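You operate a simulated robot arm through the tools that you are given. There is no shell and no other tool. Be economical: measure what you need, move in short steps, check, and stop when the job is done.

Carry out the task below with a simulated robot arm. There is one attempt and no reset: what you move stays moved.

TASK
Measure brass disc 95 and put it in the tray for its size.
Fine: use the black gauge and swing its arm back afterwards.

It is judged by the outcome, as a careful person would: the job done as asked, and still so three seconds after it is handed in. It fails if anything else is knocked over, pushed out of place, dropped, spilled or broken.

THE ROBOT
A 6-joint arm with a two-finger parallel gripper, fixed in place. Base frame: the origin is at the foot of the arm, x ahead of it, y to its left, z up; the work surface is at about z = 4. Lengths are in mm, angles in degrees, forces in N, time in s.
With the tool pointing down near the work surface it reaches from about 180 to 460 mm from the base axis. Its first joint turns from -70.0 to 70.0 degrees. Payload 1.9 kg.
Tool frame: the origin (TCP) lies between the finger pads and is the grasp point; the fingertips stand 23 mm ahead of it; z points along the fingers, y is the line along which they close. The gripper opens to 94 mm. The fingers are 38 mm wide and 10 mm thick; the gripper's body (54 by 96 mm) begins 39 mm behind the TCP.
Orientation is that of the tool frame in the base frame, as a unit quaternion [x, y, z, w]. With the fingers straight down and closing along the base's y, the tool's x points along the base's -x, its y along +y and its z along -z.

THE INTERFACE
- The arm moves only by the tool send_rows. Its argument "increments" is a list of rows, each an object (a shift or turn left out is 0, a gripper value left out holds the last) with "rotation": the turn, a rotation vector about the tool's x, y, z in degrees, a list of three; "travel": the shift along the tool's x, y, z in mm, a list of three; "gripper": the gripper command, from -1 (shut) to 1 (fully open), values between in proportion. In form: [{"rotation": [ax, ay, az], "travel": [dx, dy, dz], "gripper": gripper}, ...]. A call has 1 to 12 rows; each row is the pose to reach, as a shift and turn from the pose commanded when the call began, along the tool's axes at that moment. A row lasts 0.2 s, in which the tool goes at most 50 mm and 8.6 degrees; a call with a longer step from one row to the next is refused whole, and so is a gripper value outside its range. A pose out of reach is approached as far as the arm can. The call stops where the force on the tool passes 70 N (or 10 N more than at its start, if that is more) or the arm is blocked; 0.2 s more then pass. The fingers move at their own pace (about 108 mm/s each) and stop on an object; they squeeze with about 42 N. The grip force told is the motor's: it shows also when the fingers shut on nothing. Time passes only in rows, and 0.2 s behind the last, so rows that repeat a pose let the fingers close. It gives the time, the measured TCP pose, the force on the tool (base axes), the opening and the grip force at its end, in the units of the frame above (readings bear some noise), and new pictures: "views" is both (left out), scene, wrist or none.
- Cameras (640 x 400 px; columns grow to the right, rows downward): "scene" is fixed at [46.4, 298.8, 450.3]; the picture's right is [-0.88, -0.48, 0.00], its down [-0.15, 0.28, -0.95] and it looks along [0.46, -0.83, -0.32] (base axes); focal length 214 px, centre (320, 200). "wrist" rides on the gripper at [-39, 0, -44] in the tool frame; the picture's right is [0.00, -1.00, 0.00], its down [0.97, 0.00, -0.24] and it looks along [0.24, 0.00, 0.97] (tool axes); focal length 218 px, centre (320, 200).
- pixel_to_xyz(camera, pixels): for up to 12 pixels [column, row] of the newest picture of that camera ("zoom" is the newest enlarged one), the place [x, y, z] in the base frame of the surface seen there, good to about 2 mm. No time passes.
- enlarge(camera, box): a new picture of the part [left, top, right, bottom] of that camera's present view, enlarged. No time passes.
- finish_job(): hands the job in; it is judged then, once.

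Work in short steps. Measure before you move; look again where a grasp or a placing could have gone wrong, and mend it. You have 80 turns and 120 pictures in all, the two below and enlarged ones among them. Open the gripper and draw the arm clear of the work before you hand the job in, unless the task says otherwise; then end with one line.

The tools are called by a JSON object that holds its "name" and its "arguments". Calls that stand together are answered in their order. send_rows: Moves the arm, as the interface text tells. Its arguments: {"type":"object","properties":{"increments":{"type":"array","items":{"type":"object","properties":{"rotation":{"type":"array","items":{"type":"number"}},"travel":{"type":"array","items":{"type":"number"}},"gripper":{"type":"number"}}}},"views":{"type":"string","enum":["both","scene","wrist","none"]}},"required":["increments"]} The other tools are called the same way: pixel_to_xyz (camera, pixels) gives the place of the surface under pixels of a picture; enlarge (camera, box) takes an enlarged picture of a part of a camera's view; finish_job () hands the job in.

At the start:

```text
t: 0.0
tool_pos: [275.4, 19.7, 414.4]
tcp_rot: [0.0, 1.0, 0.001, 0.001]
force: [-0.6, 0.3, -0.2]
gripper_width: 94.0
gripper_force: 0.1
```

scene: 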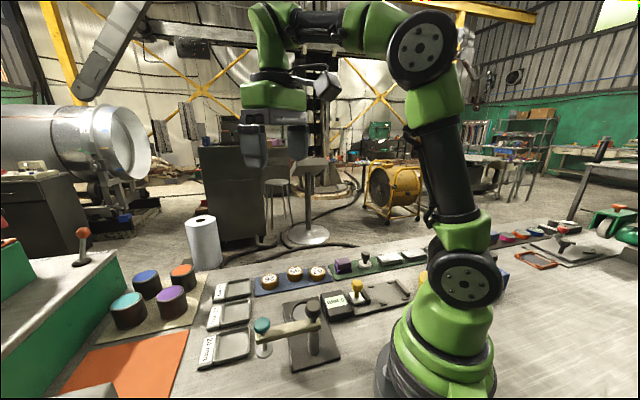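
wrist: 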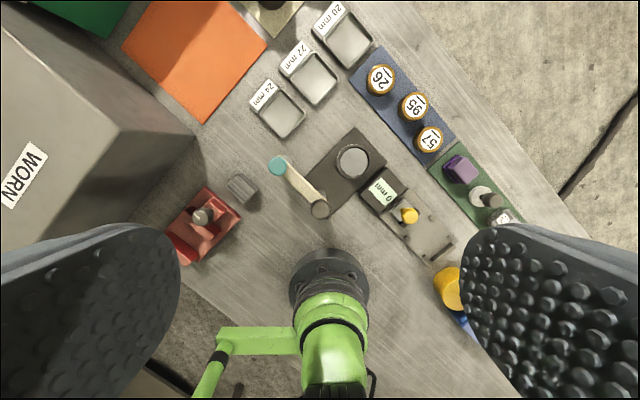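

The wrist view shows discs at about (380,78), (413,106), (429,139), trays up top, and the black gauge at about (345,170). I'll look closer first.

{"name": "enlarge", "arguments": {"camera": "wrist", "box": [230, 0, 470, 150]}}

{"name": "enlarge", "arguments": {"camera": "wrist", "box": [250, 110, 490, 260]}}

{"name": "enlarge", "arguments": {"camera": "scene", "box": [180, 230, 420, 380]}}

{"name": "pixel_to_xyz", "arguments": {"camera": "wrist", "pixels": [[413, 106], [380, 78], [429, 139], [352, 161], [277, 166], [320, 209], [300, 190], [277, 116], [311, 80], [345, 38], [345, 195], [408, 215]]}}

```text
2.67 times, centred on (350, 75) of wrist
```

zoom: 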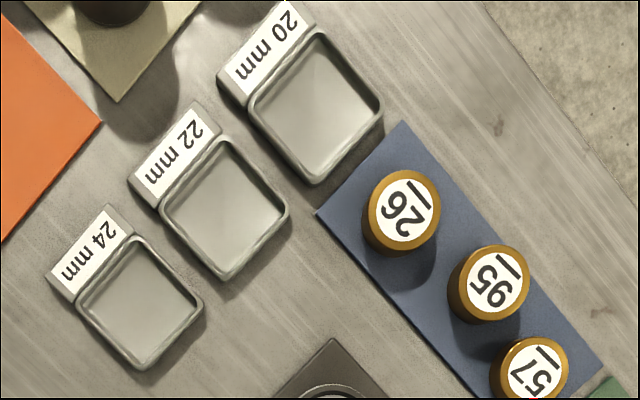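

```text
2.67 times, centred on (370, 185) of wrist
```

zoom: 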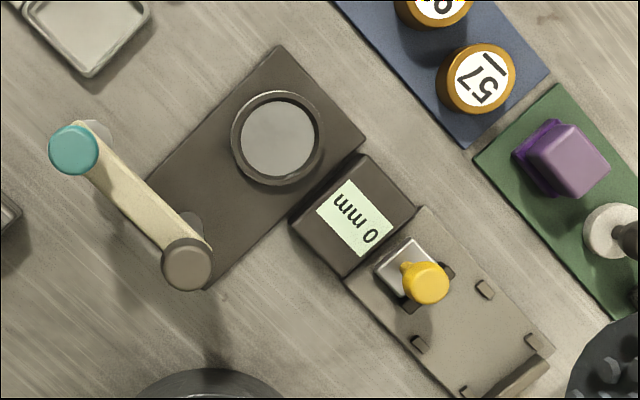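

```text
2.67 times, centred on (300, 305) of scene
```

zoom: 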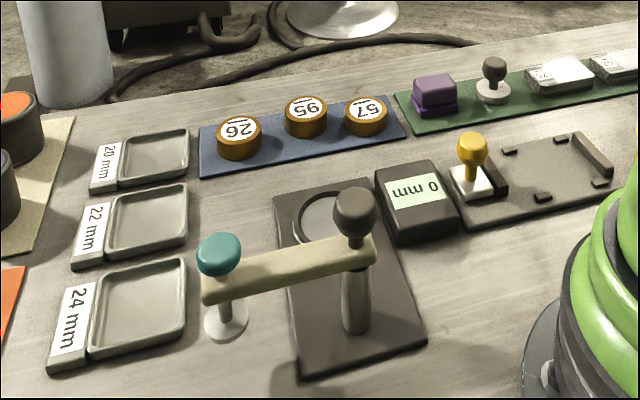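

```text
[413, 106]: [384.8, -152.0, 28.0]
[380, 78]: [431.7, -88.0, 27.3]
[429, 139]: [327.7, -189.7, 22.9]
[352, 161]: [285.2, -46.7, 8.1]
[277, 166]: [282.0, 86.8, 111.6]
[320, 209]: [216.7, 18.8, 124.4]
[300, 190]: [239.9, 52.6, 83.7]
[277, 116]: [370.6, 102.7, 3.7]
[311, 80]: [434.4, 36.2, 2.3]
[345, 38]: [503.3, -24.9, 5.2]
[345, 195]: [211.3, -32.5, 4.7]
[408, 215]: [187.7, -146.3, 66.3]
```

The gauge has a pivoting arm with a teal knob over a round anvil and a "0 mm" display. I'll check the rest of the scene for another gauge and finer details.

{"name": "enlarge", "arguments": {"camera": "scene", "box": [400, 190, 640, 340]}}

{"name": "enlarge", "arguments": {"camera": "wrist", "box": [140, 120, 380, 270]}}

{"name": "pixel_to_xyz", "arguments": {"camera": "scene", "pixels": [[261, 326], [262, 349], [285, 332], [313, 312], [312, 345], [296, 310], [350, 300], [338, 302], [357, 286], [290, 365], [340, 357], [305, 325]]}}

```text
2.67 times, centred on (520, 265) of scene
```

zoom: 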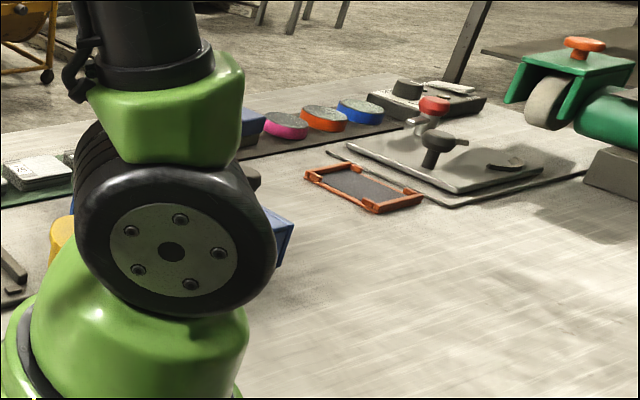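

```text
2.67 times, centred on (260, 195) of wrist
```

zoom: 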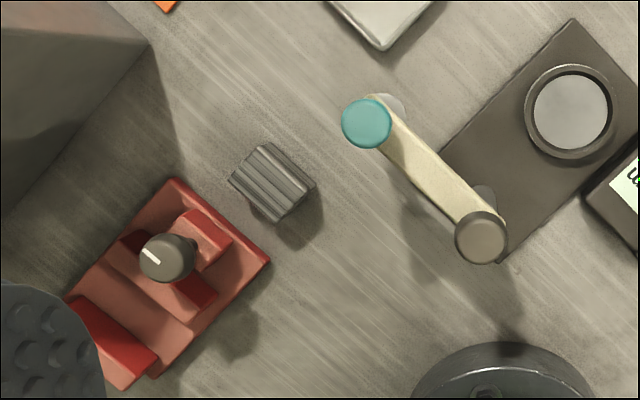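

```text
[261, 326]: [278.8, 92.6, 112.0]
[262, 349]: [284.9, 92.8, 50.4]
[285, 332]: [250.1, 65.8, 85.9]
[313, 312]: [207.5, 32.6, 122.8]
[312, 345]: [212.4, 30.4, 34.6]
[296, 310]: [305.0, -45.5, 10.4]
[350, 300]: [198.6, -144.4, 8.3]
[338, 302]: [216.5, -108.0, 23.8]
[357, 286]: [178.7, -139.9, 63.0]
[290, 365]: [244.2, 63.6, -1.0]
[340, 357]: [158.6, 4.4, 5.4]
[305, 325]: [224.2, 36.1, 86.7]
```

Gauge: pivot about (212,27), probe arm with teal knob (282,90, z≈112), anvil (285,-46). I move above disc 95 (~(385,-152)) and turn -45° about the tool z so the fingers close across the disc row.

{"name": "send_rows", "arguments": {"increments": [{"travel": [-15.7, -24.6, 30.6], "rotation": [0, 0, -6.4], "gripper": 1}, {"travel": [-31.4, -49.1, 61.1], "rotation": [0, 0, -12.9]}, {"travel": [-47.1, -73.7, 91.7], "rotation": [0, 0, -19.3]}, {"travel": [-62.9, -98.3, 122.3], "rotation": [0, 0, -25.7]}, {"travel": [-78.6, -122.9, 152.9], "rotation": [0, 0, -32.1]}, {"travel": [-94.3, -147.4, 183.4], "rotation": [0, 0, -38.6]}, {"travel": [-110, -172, 214], "rotation": [0, 0, -45]}, {"travel": [-110, -172, 214], "rotation": [0, 0, -45]}]}}

```text
t: 1.8
tool_pos: [386.1, -154.8, 196.8]
tcp_rot: [-0.383, 0.924, 0.001, 0.001]
force: [-0.5, -0.5, 0.1]
gripper_width: 93.9
gripper_force: 0.1
```

scene: 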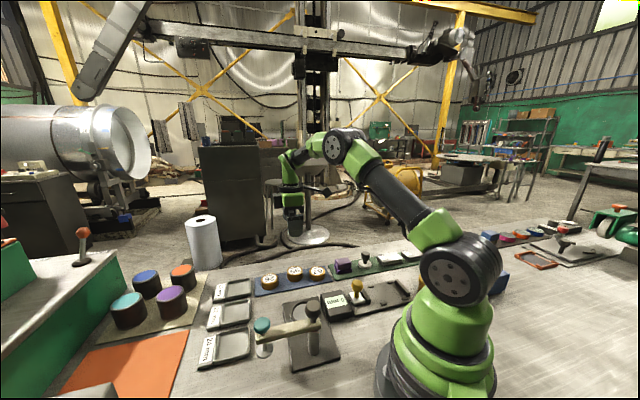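
wrist: 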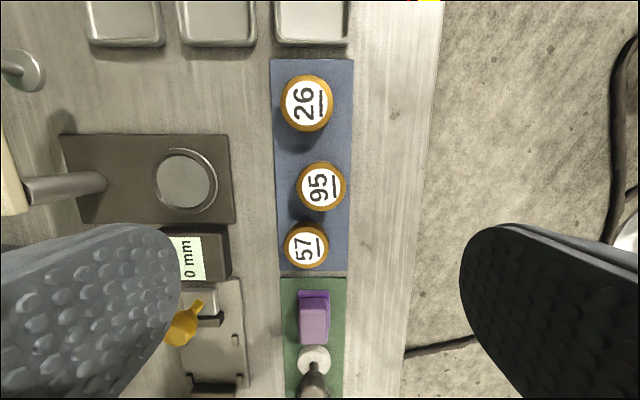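

Aligned well with the row. Disc 95 sits at (321,187); I measure its centre/edges and the table around.

{"name": "pixel_to_xyz", "arguments": {"camera": "wrist", "pixels": [[321, 187], [300, 185], [343, 185], [321, 165], [321, 206], [307, 247], [307, 104], [186, 180], [166, 180], [206, 180], [186, 155], [320, 140]]}}

{"name": "enlarge", "arguments": {"camera": "wrist", "box": [140, 80, 380, 280]}}

```text
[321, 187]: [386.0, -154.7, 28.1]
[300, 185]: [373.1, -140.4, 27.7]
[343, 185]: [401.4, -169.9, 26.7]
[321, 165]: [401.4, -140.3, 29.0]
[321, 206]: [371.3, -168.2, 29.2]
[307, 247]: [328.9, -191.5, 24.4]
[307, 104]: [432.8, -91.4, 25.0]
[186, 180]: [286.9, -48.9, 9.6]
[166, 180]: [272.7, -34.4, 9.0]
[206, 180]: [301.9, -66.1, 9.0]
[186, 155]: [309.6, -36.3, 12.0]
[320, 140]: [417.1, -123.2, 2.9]
```

```text
2.00 times, centred on (260, 180) of wrist
```

zoom: 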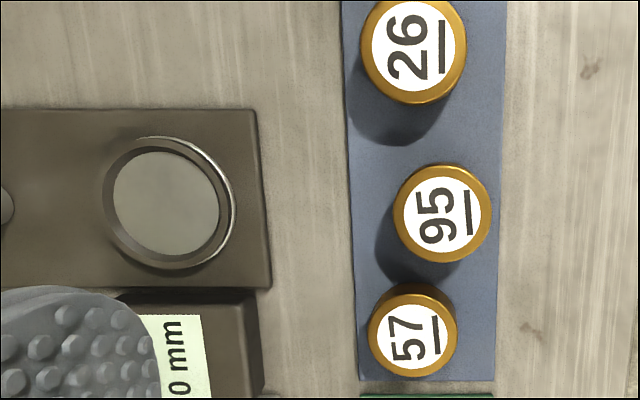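

Disc centre (386,-154.5), top z≈28, diameter ≈43; TCP is right above it. Descend to TCP z≈37 and close.

{"name": "send_rows", "arguments": {"increments": [{"travel": [0, 0, 40]}, {"travel": [0, 0, 80]}, {"travel": [0, 0, 120]}, {"travel": [0, 0, 145]}, {"travel": [0, 0, 160]}, {"travel": [0, 0, 160], "gripper": -1}, {"travel": [0, 0, 160]}, {"travel": [0, 0, 160]}], "views": "wrist"}}

```text
t: 3.6
tool_pos: [385.1, -151.8, 39.2]
tcp_rot: [-0.383, 0.924, 0.0, 0.0]
force: [1.9, -1.1, -0.2]
gripper_width: 49.1
gripper_force: 41.4
```

wrist: 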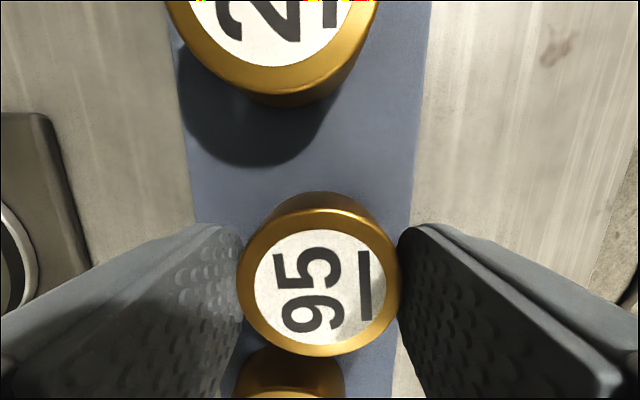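

Gripped (49 mm). Lift and carry over the anvil at about (284,-47), staying high.

{"name": "send_rows", "arguments": {"increments": [{"travel": [0, 0, -25]}, {"travel": [0, 0, -60]}, {"travel": [-0.5, 29, -70]}, {"travel": [-1, 65, -70]}, {"travel": [-2, 100, -70]}, {"travel": [-2.8, 130, -70]}, {"travel": [-2.8, 145.7, -70]}, {"travel": [-2.8, 145.7, -70]}]}}

```text
t: 5.4
tool_pos: [285.6, -46.8, 110.0]
tcp_rot: [-0.383, 0.924, 0.0, 0.001]
force: [0.3, 0.2, -3.3]
gripper_width: 48.7
gripper_force: 41.8
```

scene: 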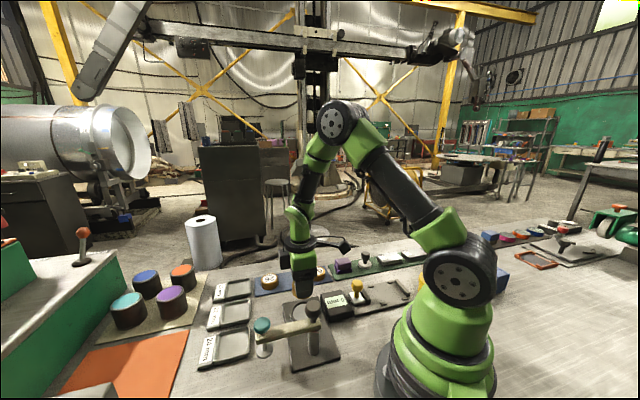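
wrist: 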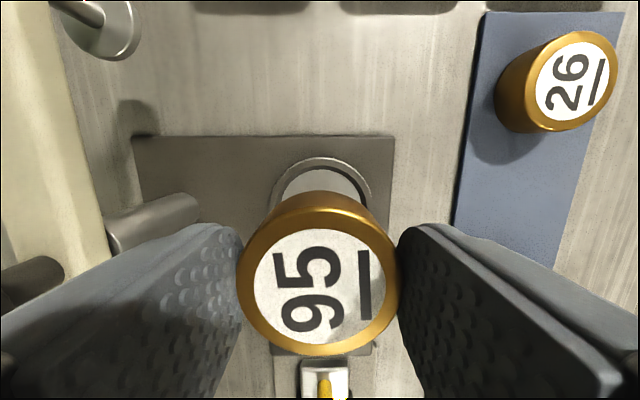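

The ring is laterally centred (271–372 px). Measure ring points for the fore-aft centring.

{"name": "pixel_to_xyz", "arguments": {"camera": "wrist", "pixels": [[321, 161], [321, 180], [276, 190], [367, 190], [290, 169], [352, 169], [283, 350]]}}

{"name": "enlarge", "arguments": {"camera": "wrist", "box": [240, 120, 400, 220]}}

```text
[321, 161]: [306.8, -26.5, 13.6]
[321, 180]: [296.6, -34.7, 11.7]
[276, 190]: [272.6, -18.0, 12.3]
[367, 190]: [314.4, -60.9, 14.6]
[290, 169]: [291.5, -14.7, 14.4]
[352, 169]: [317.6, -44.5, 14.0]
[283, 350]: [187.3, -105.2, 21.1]
```

```text
4.00 times, centred on (320, 170) of wrist
```

zoom: 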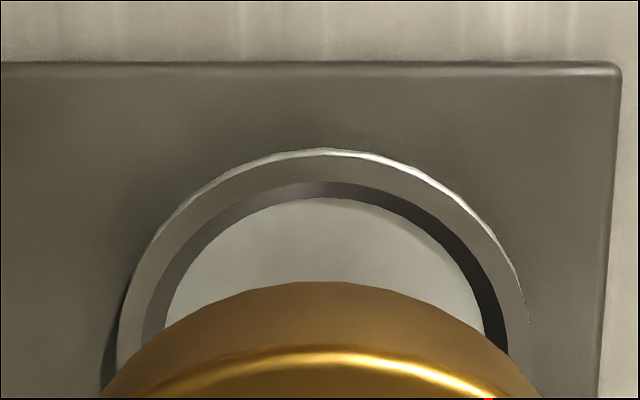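

Ring centre ≈(284,-49); shift +2/-1 in tool x/y and lower toward the seat.

{"name": "send_rows", "arguments": {"increments": [{"travel": [2, -1, 20]}, {"travel": [2, -1, 45]}, {"travel": [2, -1, 58]}, {"travel": [2, -1, 62]}, {"travel": [2, -1, 62]}]}}

```text
t: 6.6
tool_pos: [284.9, -49.9, 48.9]
tcp_rot: [-0.383, 0.924, 0.001, 0.001]
force: [-0.5, 0.3, -3.4]
gripper_width: 48.7
gripper_force: 41.6
```

scene: 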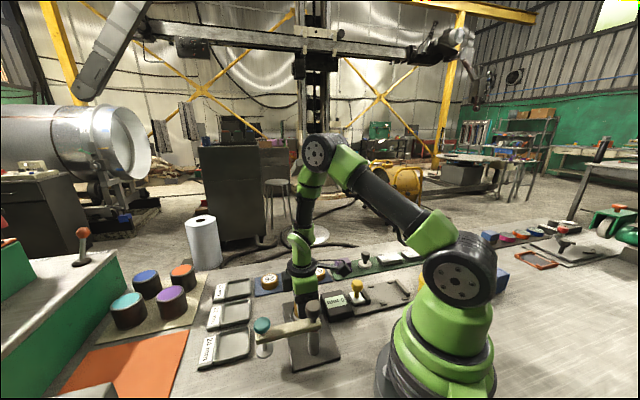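
wrist: 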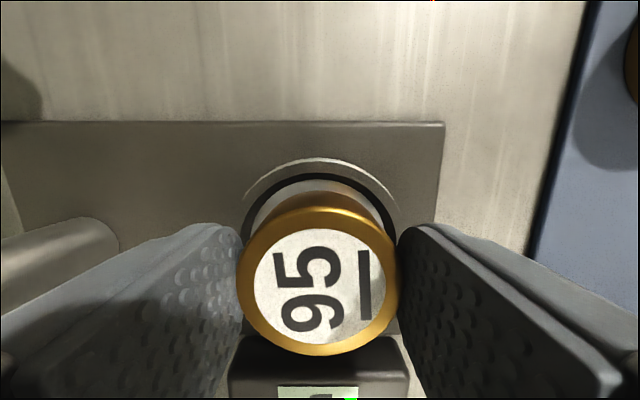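

Still above the seat (no contact); lower in small steps and watch force.

{"name": "send_rows", "arguments": {"increments": [{"travel": [0, 0, 1.5]}, {"travel": [0, 0, 3]}, {"travel": [0, 0, 4.5]}, {"travel": [0, 0, 4.5]}], "views": "wrist"}}

```text
t: 7.6
tool_pos: [283.7, -49.0, 44.0]
tcp_rot: [-0.383, 0.924, 0.001, 0.0]
force: [-8.2, 5.4, 34.3]
gripper_width: 48.6
gripper_force: 41.9
```

wrist: 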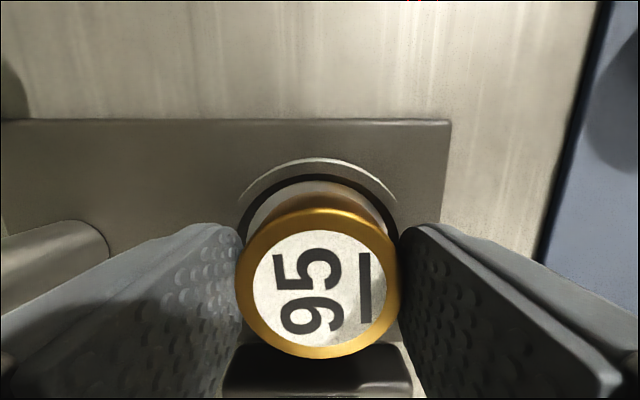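

Contact at z=44 with 34 N; it seems seated. Ease up 1 mm, release, and rise.

{"name": "send_rows", "arguments": {"increments": [{"travel": [0, 0, -1.2]}, {"travel": [0, 0, -1.2]}, {"travel": [0, 0, -1.2], "gripper": 0.3}, {"travel": [0, 0, -1.2], "gripper": 0.6}, {"travel": [0, 0, -25], "gripper": 0.6}, {"travel": [0, 0, -65]}, {"travel": [0, 0, -110]}, {"travel": [0, 0, -145]}, {"travel": [0, 0, -145]}]}}

```text
t: 9.6
tool_pos: [278.7, -50.7, 190.4]
tcp_rot: [-0.383, 0.924, 0.0, 0.0]
force: [-0.1, -0.2, 0.0]
gripper_width: 75.3
gripper_force: 0.0
```

scene: 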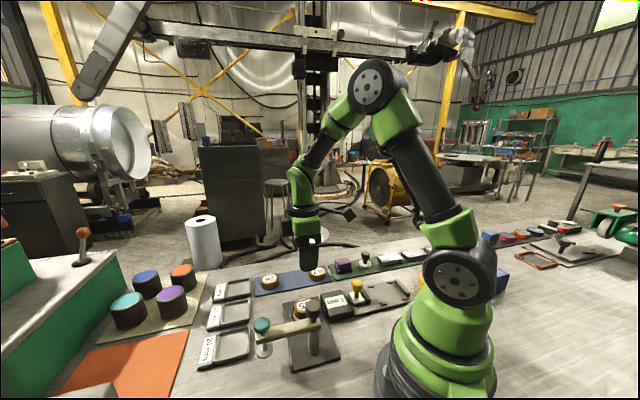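
wrist: 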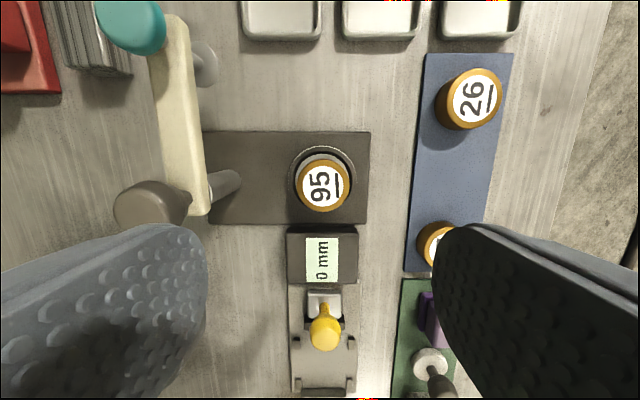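

{"name": "enlarge", "arguments": {"camera": "wrist", "box": [250, 120, 400, 300]}}

{"name": "pixel_to_xyz", "arguments": {"camera": "wrist", "pixels": [[325, 188], [300, 165], [130, 24], [178, 28], [150, 200], [175, 110], [208, 62], [195, 205], [230, 183]]}}

{"name": "enlarge", "arguments": {"camera": "scene", "box": [235, 285, 355, 375]}}

```text
2.22 times, centred on (325, 210) of wrist
```

zoom: 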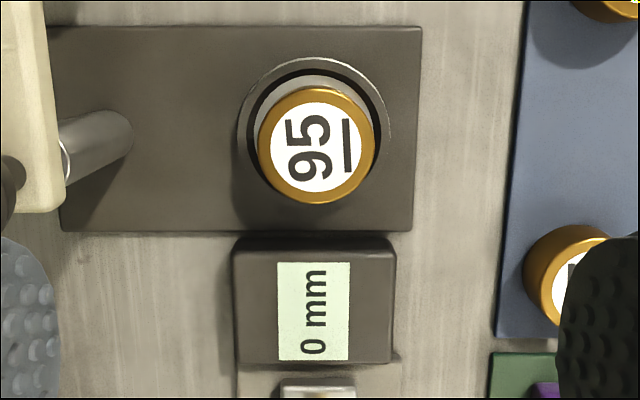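

```text
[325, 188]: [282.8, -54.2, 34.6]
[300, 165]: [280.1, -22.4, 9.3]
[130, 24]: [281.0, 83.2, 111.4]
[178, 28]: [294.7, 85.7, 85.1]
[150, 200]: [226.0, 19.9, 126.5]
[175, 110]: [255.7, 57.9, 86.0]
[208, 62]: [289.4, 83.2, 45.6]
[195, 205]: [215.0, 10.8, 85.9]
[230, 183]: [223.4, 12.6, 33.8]
```

```text
4.44 times, centred on (295, 330) of scene
```

zoom: 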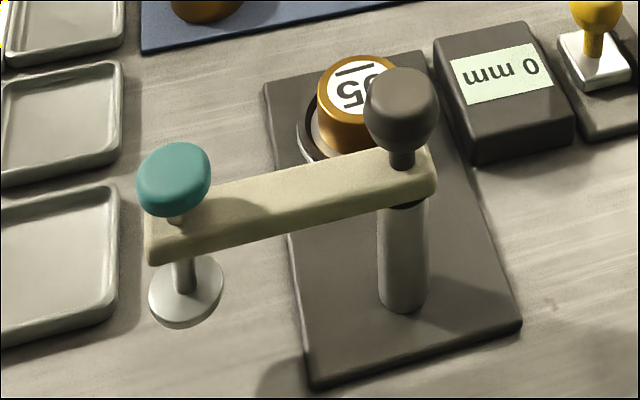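

Disc 95 is upright in the seat (top z≈34.6). Pivot ≈(216,18), teal knob ≈(282,86), R≈95: the arm needs a -90° swing. Move above the teal knob.

{"name": "send_rows", "arguments": {"increments": [{"travel": [-33, 31.5, 0], "gripper": 0.3}, {"travel": [-66, 63, 0]}, {"travel": [-99, 94.7, 0]}, {"travel": [-99, 94.7, 15]}, {"travel": [-99, 94.7, 15]}], "views": "wrist"}}

```text
t: 10.8
tool_pos: [284.0, 88.3, 173.9]
tcp_rot: [-0.383, 0.924, 0.0, 0.001]
force: [0.1, -0.3, 0.5]
gripper_width: 61.4
gripper_force: 0.1
```

wrist: 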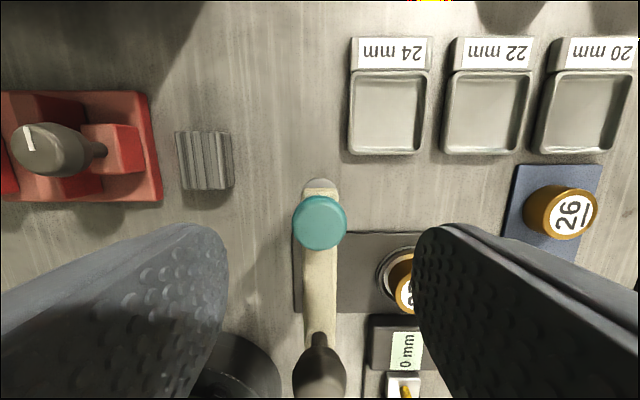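

The knob is at (320,221), centred between the fingers. Measure it, plus the post and trays.

{"name": "pixel_to_xyz", "arguments": {"camera": "wrist", "pixels": [[319, 221], [297, 221], [342, 221], [319, 201], [319, 243], [320, 375], [319, 300], [386, 112], [485, 112], [582, 112], [386, 152], [352, 112]]}}

{"name": "enlarge", "arguments": {"camera": "wrist", "box": [330, 20, 640, 170]}}

```text
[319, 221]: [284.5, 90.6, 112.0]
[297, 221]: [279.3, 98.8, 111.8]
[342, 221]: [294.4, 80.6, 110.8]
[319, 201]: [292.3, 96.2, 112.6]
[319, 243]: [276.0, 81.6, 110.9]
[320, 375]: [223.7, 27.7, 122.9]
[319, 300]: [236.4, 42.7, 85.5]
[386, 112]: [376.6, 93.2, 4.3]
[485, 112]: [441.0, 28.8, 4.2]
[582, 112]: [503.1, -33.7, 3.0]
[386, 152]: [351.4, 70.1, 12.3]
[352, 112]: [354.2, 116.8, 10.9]
```

```text
2.06 times, centred on (485, 95) of wrist
```

zoom: 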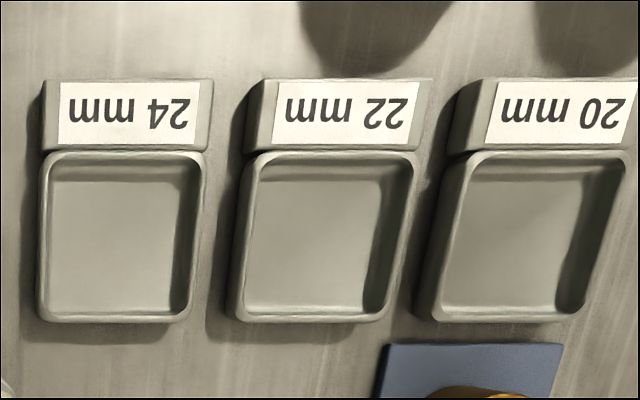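

Knob centre ≈(285,89), Ø≈25, top 112. Descend to TCP z≈115 and close on it.

{"name": "send_rows", "arguments": {"increments": [{"travel": [-1, 0, 30]}, {"travel": [-1, 0, 50]}, {"travel": [-1, 0, 59]}, {"travel": [-1, 0, 59]}, {"travel": [-1, 0, 59], "gripper": -0.3}, {"travel": [-1, 0, 59], "gripper": -0.5}, {"travel": [-1, 0, 59], "gripper": -0.5}]}}

```text
t: 12.4
tool_pos: [286.2, 87.0, 116.0]
tcp_rot: [-0.383, 0.924, 0.0, 0.001]
force: [-0.3, 0.6, -1.6]
gripper_width: 27.9
gripper_force: 44.6
```

scene: 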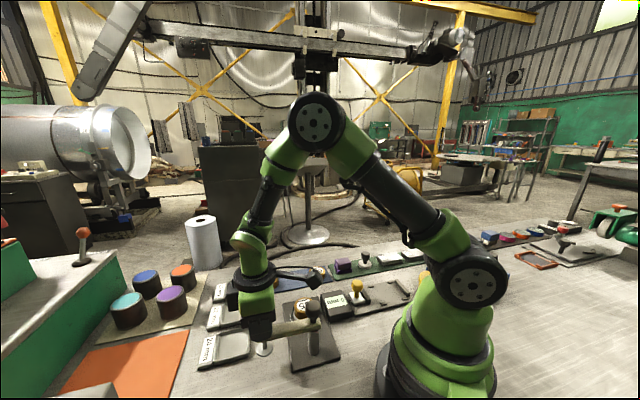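
wrist: 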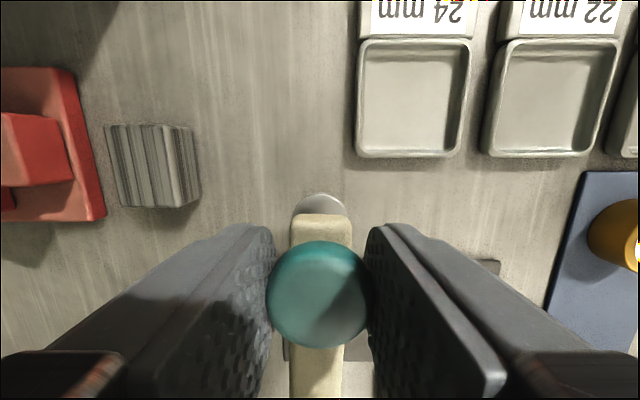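

Knob held. Swing the first 45° along the arc about the pivot (R≈98), turning the tool with it.

{"name": "send_rows", "arguments": {"increments": [{"travel": [0.8, -12.8, 0], "rotation": [0, 0, 7.5]}, {"travel": [3.3, -25.4, 0], "rotation": [0, 0, 15]}, {"travel": [7.5, -37.5, 0], "rotation": [0, 0, 22.5]}, {"travel": [13.1, -49, 0], "rotation": [0, 0, 30]}, {"travel": [20.2, -59.7, 0], "rotation": [0, 0, 37.5]}, {"travel": [28.7, -69.3, 0], "rotation": [0, 0, 45]}, {"travel": [28.7, -69.3, 0], "rotation": [0, 0, 45]}]}}

```text
t: 14.0
tool_pos: [314.0, 20.1, 113.9]
tcp_rot: [0.003, 1.0, 0.001, -0.002]
force: [-25.1, -0.6, 0.2]
gripper_width: 28.2
gripper_force: 44.8
```

scene: 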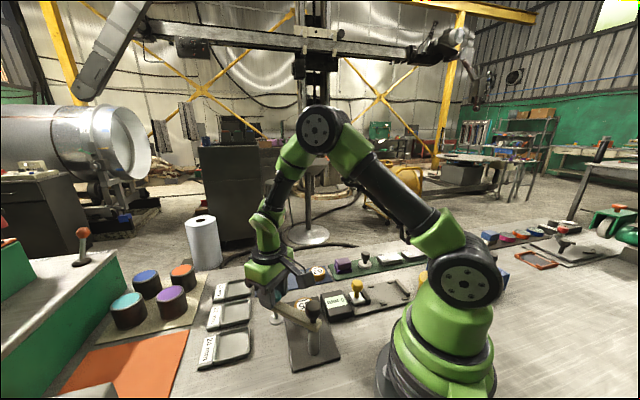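
wrist: 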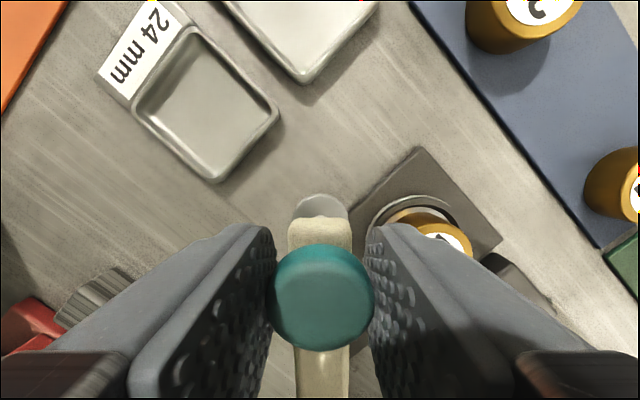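

Slight radial pull (25 N), so use R≈96 for the second half. The foot (z≈45) clears the disc top (≈34.6). Continue to the anvil.

{"name": "send_rows", "arguments": {"increments": [{"travel": [2.8, -12.5, 0], "rotation": [0, 0, 7.5]}, {"travel": [5.3, -24.8, 0], "rotation": [0, 0, 15]}, {"travel": [9.3, -36.7, 0], "rotation": [0, 0, 22.5]}, {"travel": [14.9, -48, 0], "rotation": [0, 0, 30]}, {"travel": [21.8, -58.4, 0], "rotation": [0, 0, 37.5]}, {"travel": [29.8, -67.6, 0], "rotation": [0, 0, 44.8]}, {"travel": [29.8, -67.6, 0], "rotation": [0, 0, 44.8]}]}}

```text
t: 15.6
tool_pos: [287.1, -49.5, 115.3]
tcp_rot: [0.382, 0.924, 0.001, 0.003]
force: [15.5, -15.4, 0.4]
gripper_width: 28.0
gripper_force: 44.9
```

scene: 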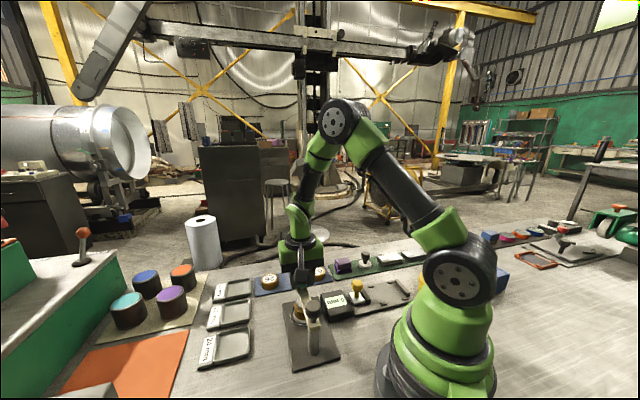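
wrist: 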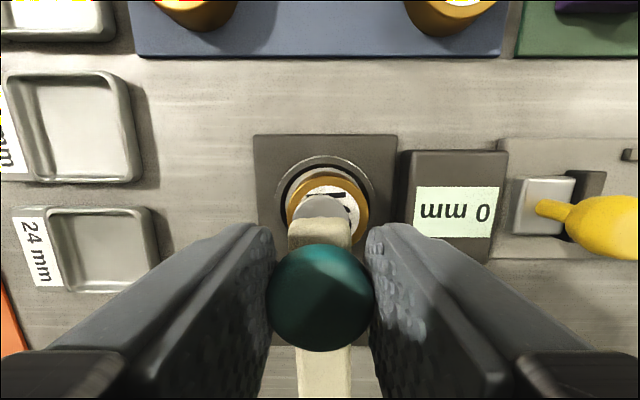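

Foot is over the disc but the display still reads 0 mm. Look closer at foot vs disc and display.

{"name": "enlarge", "arguments": {"camera": "scene", "box": [255, 260, 415, 370]}}

{"name": "enlarge", "arguments": {"camera": "wrist", "box": [250, 130, 510, 290]}}

```text
3.64 times, centred on (335, 315) of scene
```

zoom: 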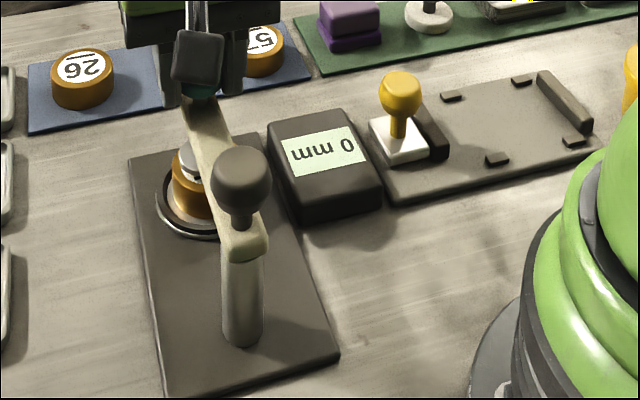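

```text
2.46 times, centred on (380, 210) of wrist
```

zoom: 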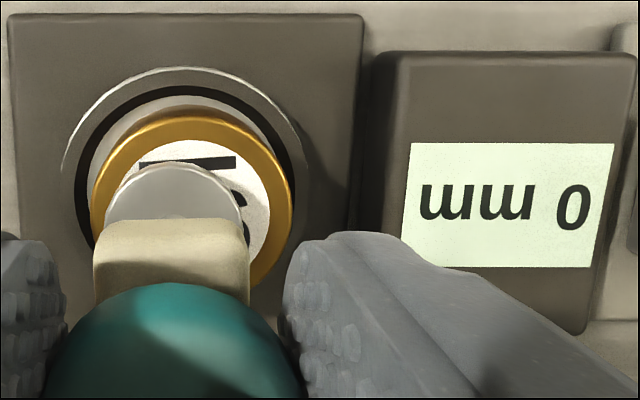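

Teal knob looks like a plunger on a stem through the arm. Try a gentle press while still gripping: 5 mm down in small steps.

{"name": "send_rows", "arguments": {"increments": [{"travel": [1.5, 0, 1]}, {"travel": [1.5, 0, 2]}, {"travel": [1.5, 0, 3]}, {"travel": [1.5, 0, 4]}, {"travel": [1.5, 0, 5]}, {"travel": [1.5, 0, 5]}], "views": "wrist"}}

```text
t: 17.0
tool_pos: [287.9, -47.4, 109.3]
tcp_rot: [0.38, 0.925, 0.001, 0.004]
force: [23.3, -19.6, 1.7]
gripper_width: 28.1
gripper_force: 44.7
```

wrist: 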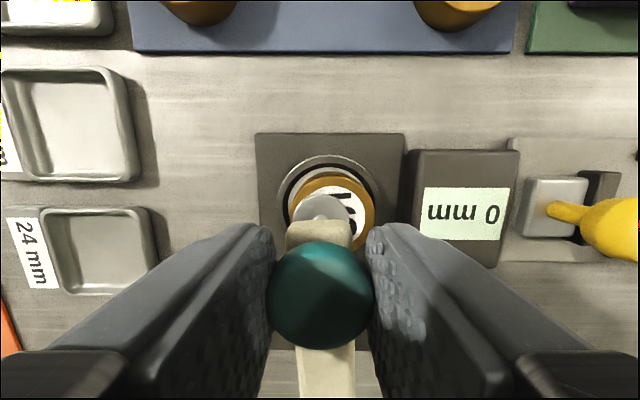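

It moves down freely (no vertical force), and the radial force says I'm slightly too far in. Move out 3 mm and continue down gently.

{"name": "send_rows", "arguments": {"increments": [{"travel": [-3, 0, 0]}, {"travel": [-3.5, 0, 1]}, {"travel": [-3.5, 0, 2]}, {"travel": [-3.5, 0, 3]}, {"travel": [-3.5, 0, 4]}, {"travel": [-3.5, 0, 4]}]}}

{"name": "enlarge", "arguments": {"camera": "scene", "box": [255, 260, 415, 370]}}

```text
t: 18.4
tool_pos: [288.2, -51.1, 106.2]
tcp_rot: [0.382, 0.924, 0.0, -0.001]
force: [-13.4, 24.4, 27.7]
gripper_width: 28.3
gripper_force: 45.6
```

scene: 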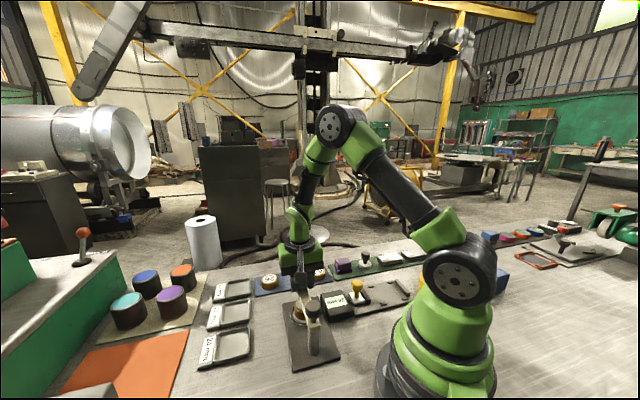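
wrist: 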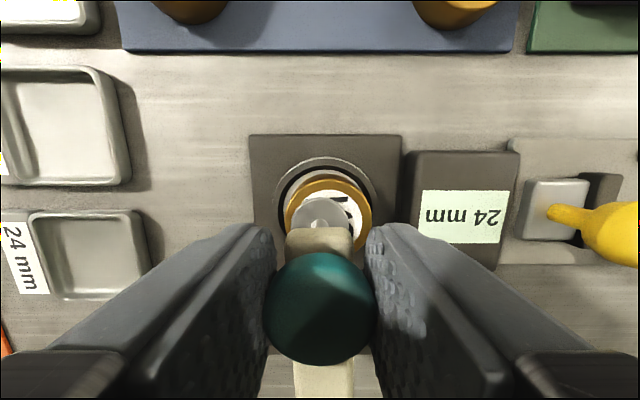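

```text
3.64 times, centred on (335, 315) of scene
```

zoom: 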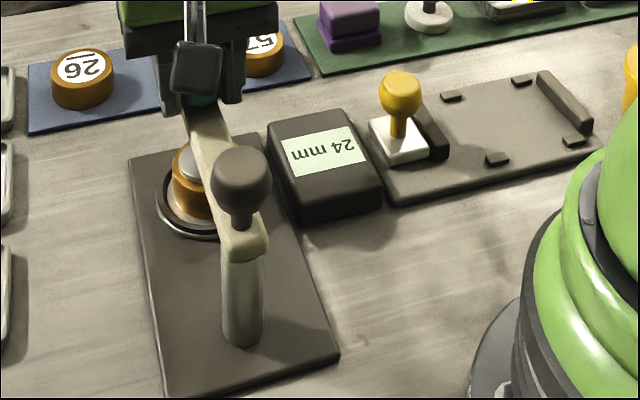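

Display reads 24 mm with the foot touching. Raise the plunger back ~10 mm to its original height, correcting radius by ~2 mm.

{"name": "send_rows", "arguments": {"increments": [{"travel": [1, 0, -3]}, {"travel": [1.5, 0, -6]}, {"travel": [1.5, 0, -9.5]}, {"travel": [1.5, 0, -9.5]}]}}

{"name": "enlarge", "arguments": {"camera": "wrist", "box": [250, 130, 510, 290]}}

```text
t: 19.4
tool_pos: [287.5, -50.3, 116.0]
tcp_rot: [0.38, 0.925, 0.0, 0.0]
force: [2.6, -2.9, -37.7]
gripper_width: 28.3
gripper_force: 45.1
```

scene: 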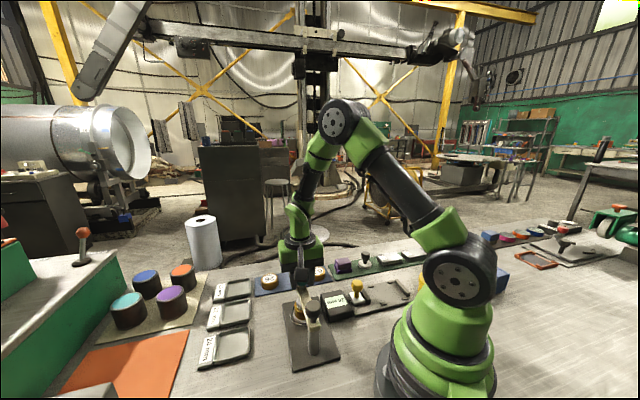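
wrist: 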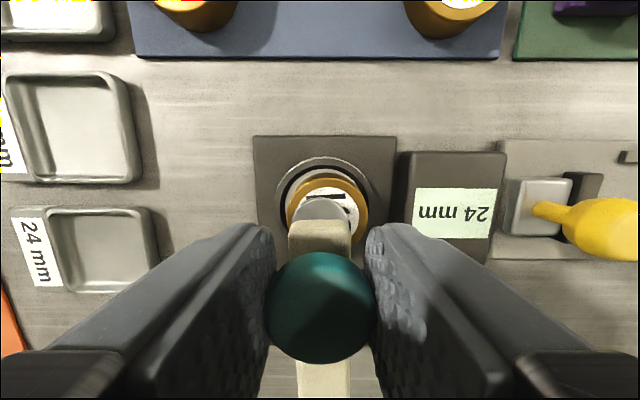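

```text
2.46 times, centred on (380, 210) of wrist
```

zoom: 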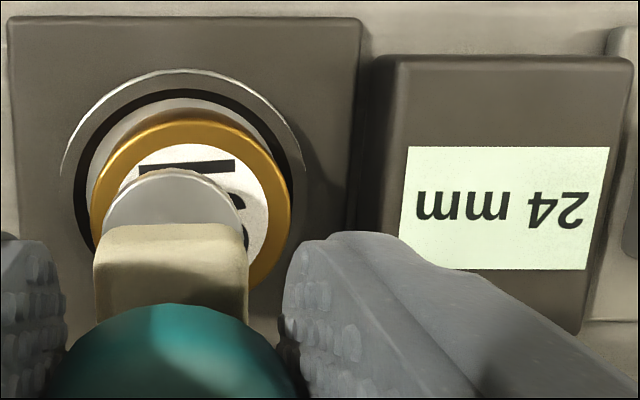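

Reading holds at 24 mm; plunger is at its top stop. Now swing the arm back, first 45°.

{"name": "send_rows", "arguments": {"increments": [{"travel": [0, 0, 1.5]}, {"travel": [0.8, 12.7, 1.5], "rotation": [0, 0, -7.5]}, {"travel": [3.3, 25.1, 1.5], "rotation": [0, 0, -15]}, {"travel": [7.6, 37.1, 1.5], "rotation": [0, 0, -22.5]}, {"travel": [13.4, 48.5, 1.5], "rotation": [0, 0, -30]}, {"travel": [20.6, 59, 1.5], "rotation": [0, 0, -37.5]}, {"travel": [29.2, 68.6, 1.5], "rotation": [0, 0, -45]}, {"travel": [29.2, 68.6, 1.5], "rotation": [0, 0, -45]}], "views": "wrist"}}

```text
t: 21.2
tool_pos: [313.6, 20.5, 114.3]
tcp_rot: [-0.003, 1.0, 0.001, -0.002]
force: [3.8, 0.9, -9.8]
gripper_width: 28.4
gripper_force: 44.4
```

wrist: 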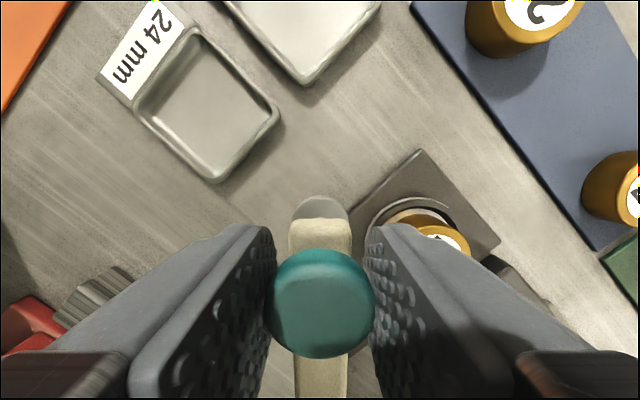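

Halfway, low forces. Continue the remaining 45° back to the parked position (~(286,87)).

{"name": "send_rows", "arguments": {"increments": [{"travel": [0.8, 12.3, 0], "rotation": [0, 0, -7.5]}, {"travel": [3.2, 24.5, 0], "rotation": [0, 0, -15]}, {"travel": [7.2, 36.2, 0], "rotation": [0, 0, -22.5]}, {"travel": [12.7, 47.3, 0], "rotation": [0, 0, -30]}, {"travel": [19.5, 57.5, 0], "rotation": [0, 0, -37.5]}, {"travel": [27.5, 67, 0], "rotation": [0, 0, -45]}, {"travel": [27.5, 67, 0], "rotation": [0, 0, -45]}], "views": "wrist"}}

```text
t: 22.8
tool_pos: [288.0, 87.1, 113.7]
tcp_rot: [-0.386, 0.922, 0.0, 0.001]
force: [2.9, -2.5, 0.0]
gripper_width: 28.1
gripper_force: 44.8
```

wrist: 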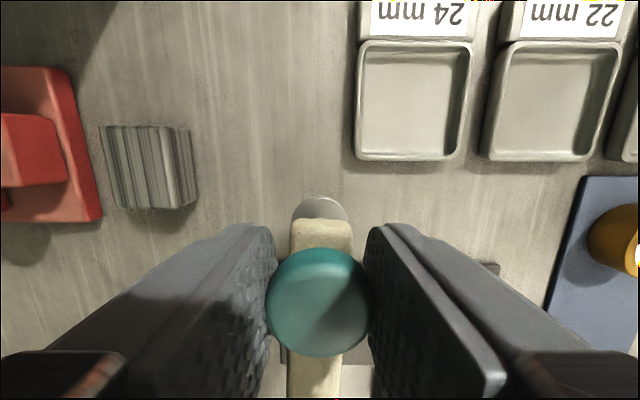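

Almost identical to the original parked view; nudge 1.5 mm more tangentially, release, and rise.

{"name": "send_rows", "arguments": {"increments": [{"travel": [0, 1.5, 0]}, {"travel": [0, 1.5, 0]}, {"travel": [0, 1.5, 0], "gripper": 0}, {"travel": [0, 1.5, 0], "gripper": 0.4}, {"travel": [0, 1.5, -25], "gripper": 0.6}, {"travel": [0, 1.5, -60]}, {"travel": [0, 1.5, -75]}]}}

{"name": "enlarge", "arguments": {"camera": "scene", "box": [235, 285, 355, 375]}}

```text
t: 24.4
tool_pos: [286.0, 87.0, 188.6]
tcp_rot: [-0.384, 0.923, 0.0, 0.0]
force: [0.5, 0.2, 0.4]
gripper_width: 75.1
gripper_force: 0.1
```

scene: 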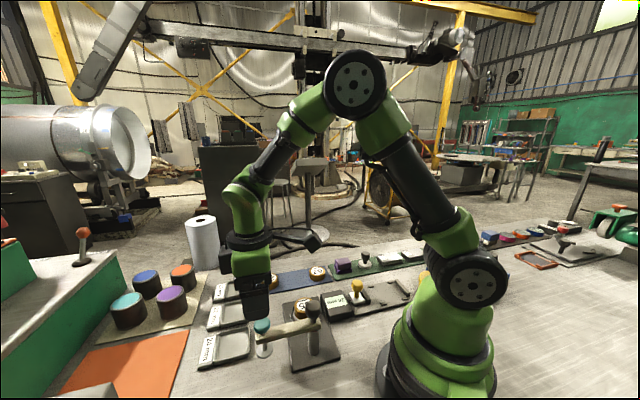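
wrist: 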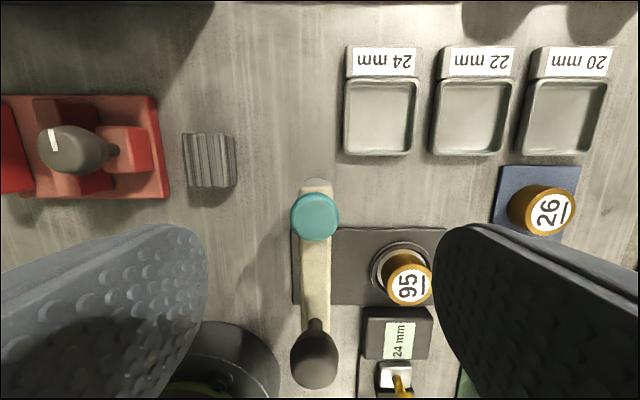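

```text
4.44 times, centred on (295, 330) of scene
```

zoom: 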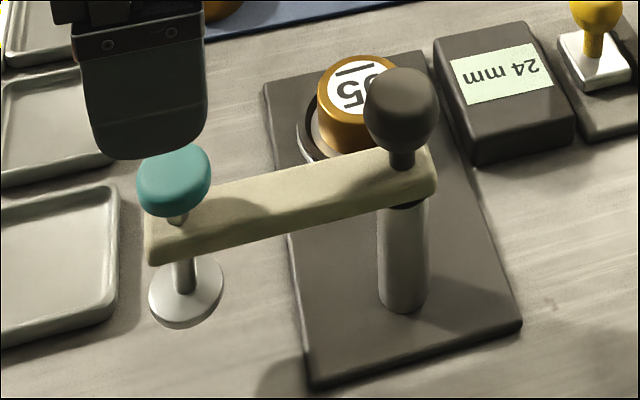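

Arm is back exactly where it was; display still 24 mm. Go back above the disc and measure the tray on the way.

{"name": "pixel_to_xyz", "arguments": {"camera": "wrist", "pixels": [[381, 116], [347, 116], [415, 116], [381, 81], [379, 153], [407, 285]]}}

{"name": "send_rows", "arguments": {"increments": [{"travel": [33, -32, 0]}, {"travel": [66, -64, 0]}, {"travel": [98, -97, 0]}, {"travel": [98, -97, 0]}], "views": "wrist"}}

```text
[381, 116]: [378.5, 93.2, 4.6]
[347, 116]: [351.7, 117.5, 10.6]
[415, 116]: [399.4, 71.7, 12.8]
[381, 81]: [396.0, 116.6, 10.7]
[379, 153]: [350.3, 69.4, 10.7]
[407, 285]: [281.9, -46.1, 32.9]
```

```text
t: 25.4
tool_pos: [285.5, -51.5, 188.9]
tcp_rot: [-0.384, 0.923, 0.001, 0.001]
force: [0.6, -0.1, 0.1]
gripper_width: 75.5
gripper_force: 0.1
```

wrist: 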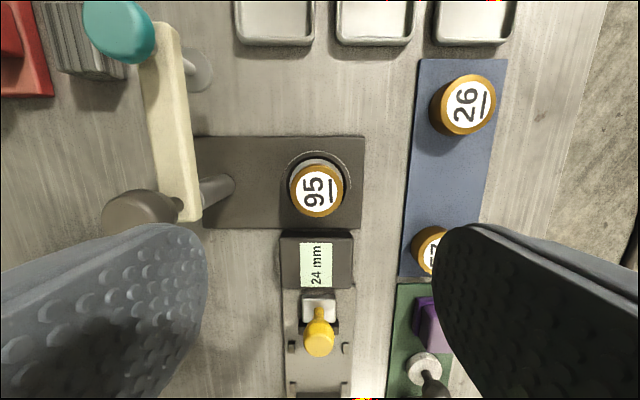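

Tray 24 centre ≈(373.5,92.6), rim z≈11–12. Measure disc centre in the seat.

{"name": "pixel_to_xyz", "arguments": {"camera": "wrist", "pixels": [[317, 190], [293, 190], [341, 190], [317, 167], [317, 213]]}}

```text
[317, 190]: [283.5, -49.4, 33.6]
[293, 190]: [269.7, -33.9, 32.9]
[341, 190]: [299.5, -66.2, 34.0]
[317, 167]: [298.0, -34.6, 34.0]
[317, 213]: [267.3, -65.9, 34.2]
```

Disc centre (283.5,-50). Descend to TCP z≈45 and grip.

{"name": "send_rows", "arguments": {"increments": [{"travel": [0.3, 2.3, 40]}, {"travel": [0.3, 2.3, 80]}, {"travel": [0.3, 2.3, 115]}, {"travel": [0.3, 2.3, 135]}, {"travel": [0.3, 2.3, 144]}, {"travel": [0.3, 2.3, 144]}, {"travel": [0.3, 2.3, 144], "gripper": -1}, {"travel": [0.3, 2.3, 144]}, {"travel": [0.3, 2.3, 144]}], "views": "wrist"}}

```text
t: 27.4
tool_pos: [283.6, -47.4, 46.4]
tcp_rot: [-0.384, 0.923, 0.001, 0.001]
force: [-0.2, 0.3, -0.2]
gripper_width: 48.8
gripper_force: 41.5
```

wrist: 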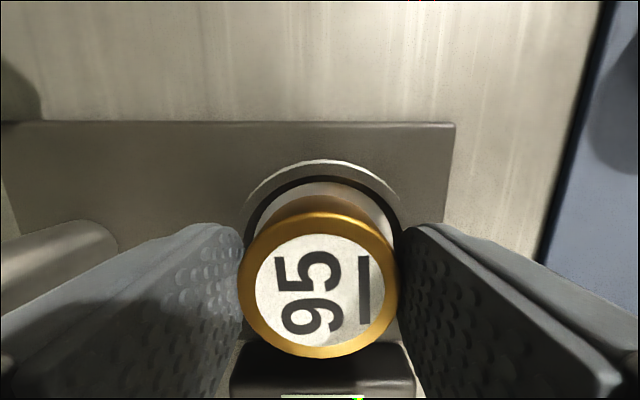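

Gripped. Lift 120 mm and carry to above the 24 mm tray.

{"name": "send_rows", "arguments": {"increments": [{"travel": [0, 0, -15]}, {"travel": [0, 0, -45]}, {"travel": [0, 0, -85]}, {"travel": [0, 0, -120]}, {"travel": [-40, 9, -120]}, {"travel": [-82, 18, -120]}, {"travel": [-124, 27, -120]}, {"travel": [-164.5, 35.3, -120]}, {"travel": [-164.5, 35.3, -95]}, {"travel": [-164.5, 35.3, -70]}, {"travel": [-164.5, 35.3, -70]}]}}

```text
t: 29.8
tool_pos: [376.8, 92.6, 114.7]
tcp_rot: [-0.384, 0.923, 0.001, 0.001]
force: [0.9, 0.7, -3.8]
gripper_width: 48.4
gripper_force: 41.9
```

scene: 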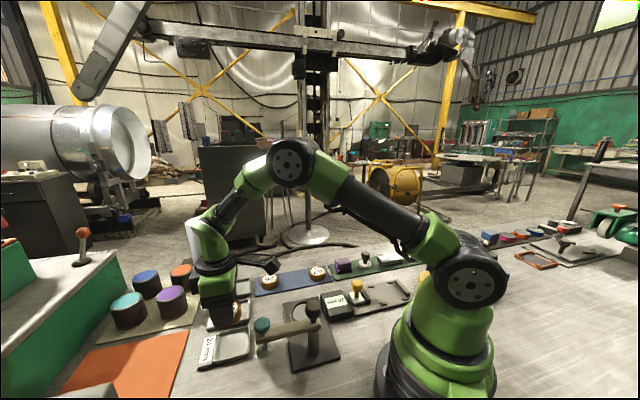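
wrist: 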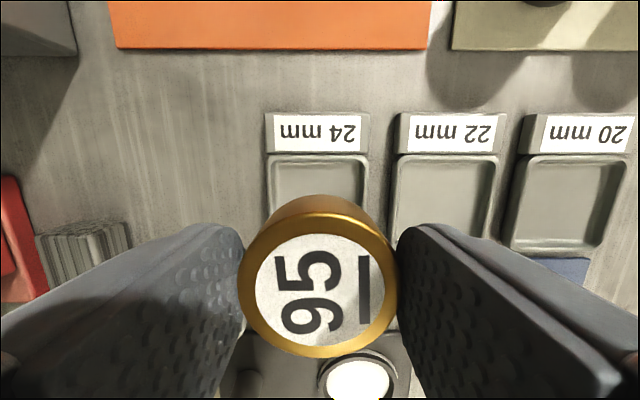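

Tray is centred at col ~317 vs disc 319; shift +1.7 in y, lower to just above the floor.

{"name": "send_rows", "arguments": {"increments": [{"travel": [0, 1.7, 25]}, {"travel": [0, 1.7, 50]}, {"travel": [0, 1.7, 64]}, {"travel": [0, 1.7, 67]}, {"travel": [0, 1.7, 67]}]}}

```text
t: 31.0
tool_pos: [374.4, 94.9, 48.5]
tcp_rot: [-0.384, 0.923, 0.0, 0.001]
force: [0.3, -0.3, -4.1]
gripper_width: 48.8
gripper_force: 42.0
```

scene: 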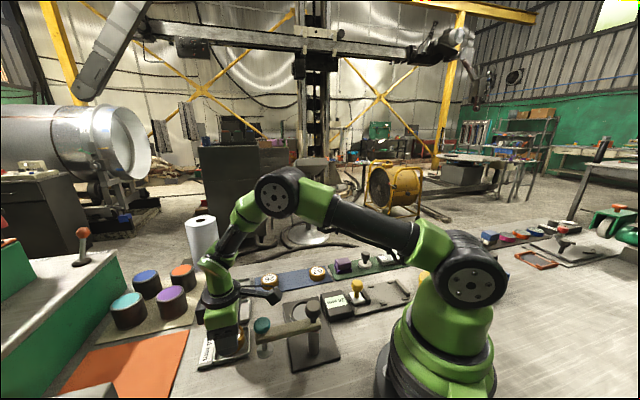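
wrist: 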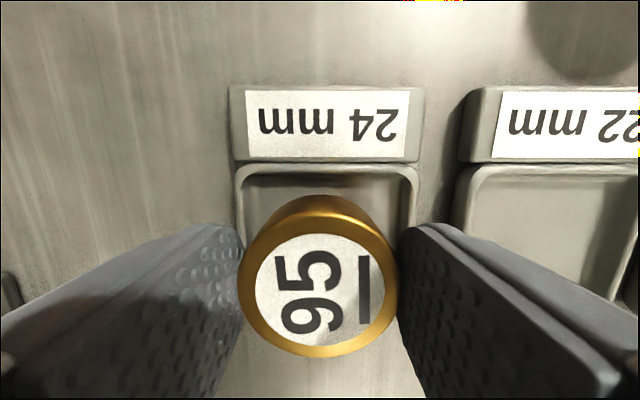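

Tray rim spans 235–418 (centre ≈326): shift back 1.5 mm and lower until contact.

{"name": "send_rows", "arguments": {"increments": [{"travel": [0, -1.5, 1]}, {"travel": [0, -1.5, 2.5]}, {"travel": [0, -1.5, 4]}, {"travel": [0, -1.5, 5]}, {"travel": [0, -1.5, 5]}], "views": "wrist"}}

```text
t: 32.2
tool_pos: [374.4, 93.1, 43.2]
tcp_rot: [-0.384, 0.923, 0.001, 0.001]
force: [0.3, -1.0, -4.3]
gripper_width: 48.6
gripper_force: 42.2
```

wrist: 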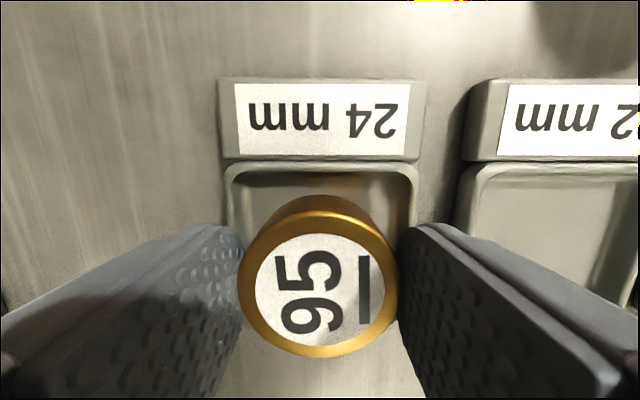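

Centred, no contact yet; lower up to 3 mm more.

{"name": "send_rows", "arguments": {"increments": [{"travel": [0, 0, 0.8]}, {"travel": [0, 0, 1.6]}, {"travel": [0, 0, 2.4]}, {"travel": [0, 0, 2.4]}], "views": "none"}}

```text
t: 33.2
tool_pos: [375.9, 93.3, 40.6]
tcp_rot: [-0.385, 0.923, 0.0, 0.001]
force: [-0.5, -0.1, -3.5]
gripper_width: 48.5
gripper_force: 42.2
```

Still free; continue in small steps.

{"name": "send_rows", "arguments": {"increments": [{"travel": [0, 0, 0.7]}, {"travel": [0, 0, 1.4]}, {"travel": [0, 0, 2.1]}, {"travel": [0, 0, 2.1]}], "views": "wrist"}}

```text
t: 34.2
tool_pos: [375.5, 92.5, 40.7]
tcp_rot: [-0.384, 0.923, 0.0, 0.002]
force: [-3.2, 5.9, 28.4]
gripper_width: 48.7
gripper_force: 42.2
```

wrist: 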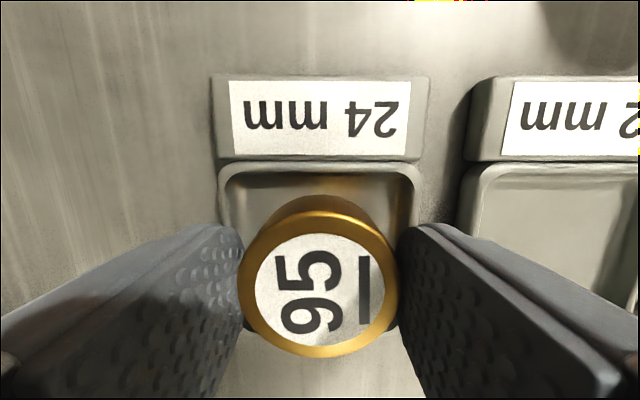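

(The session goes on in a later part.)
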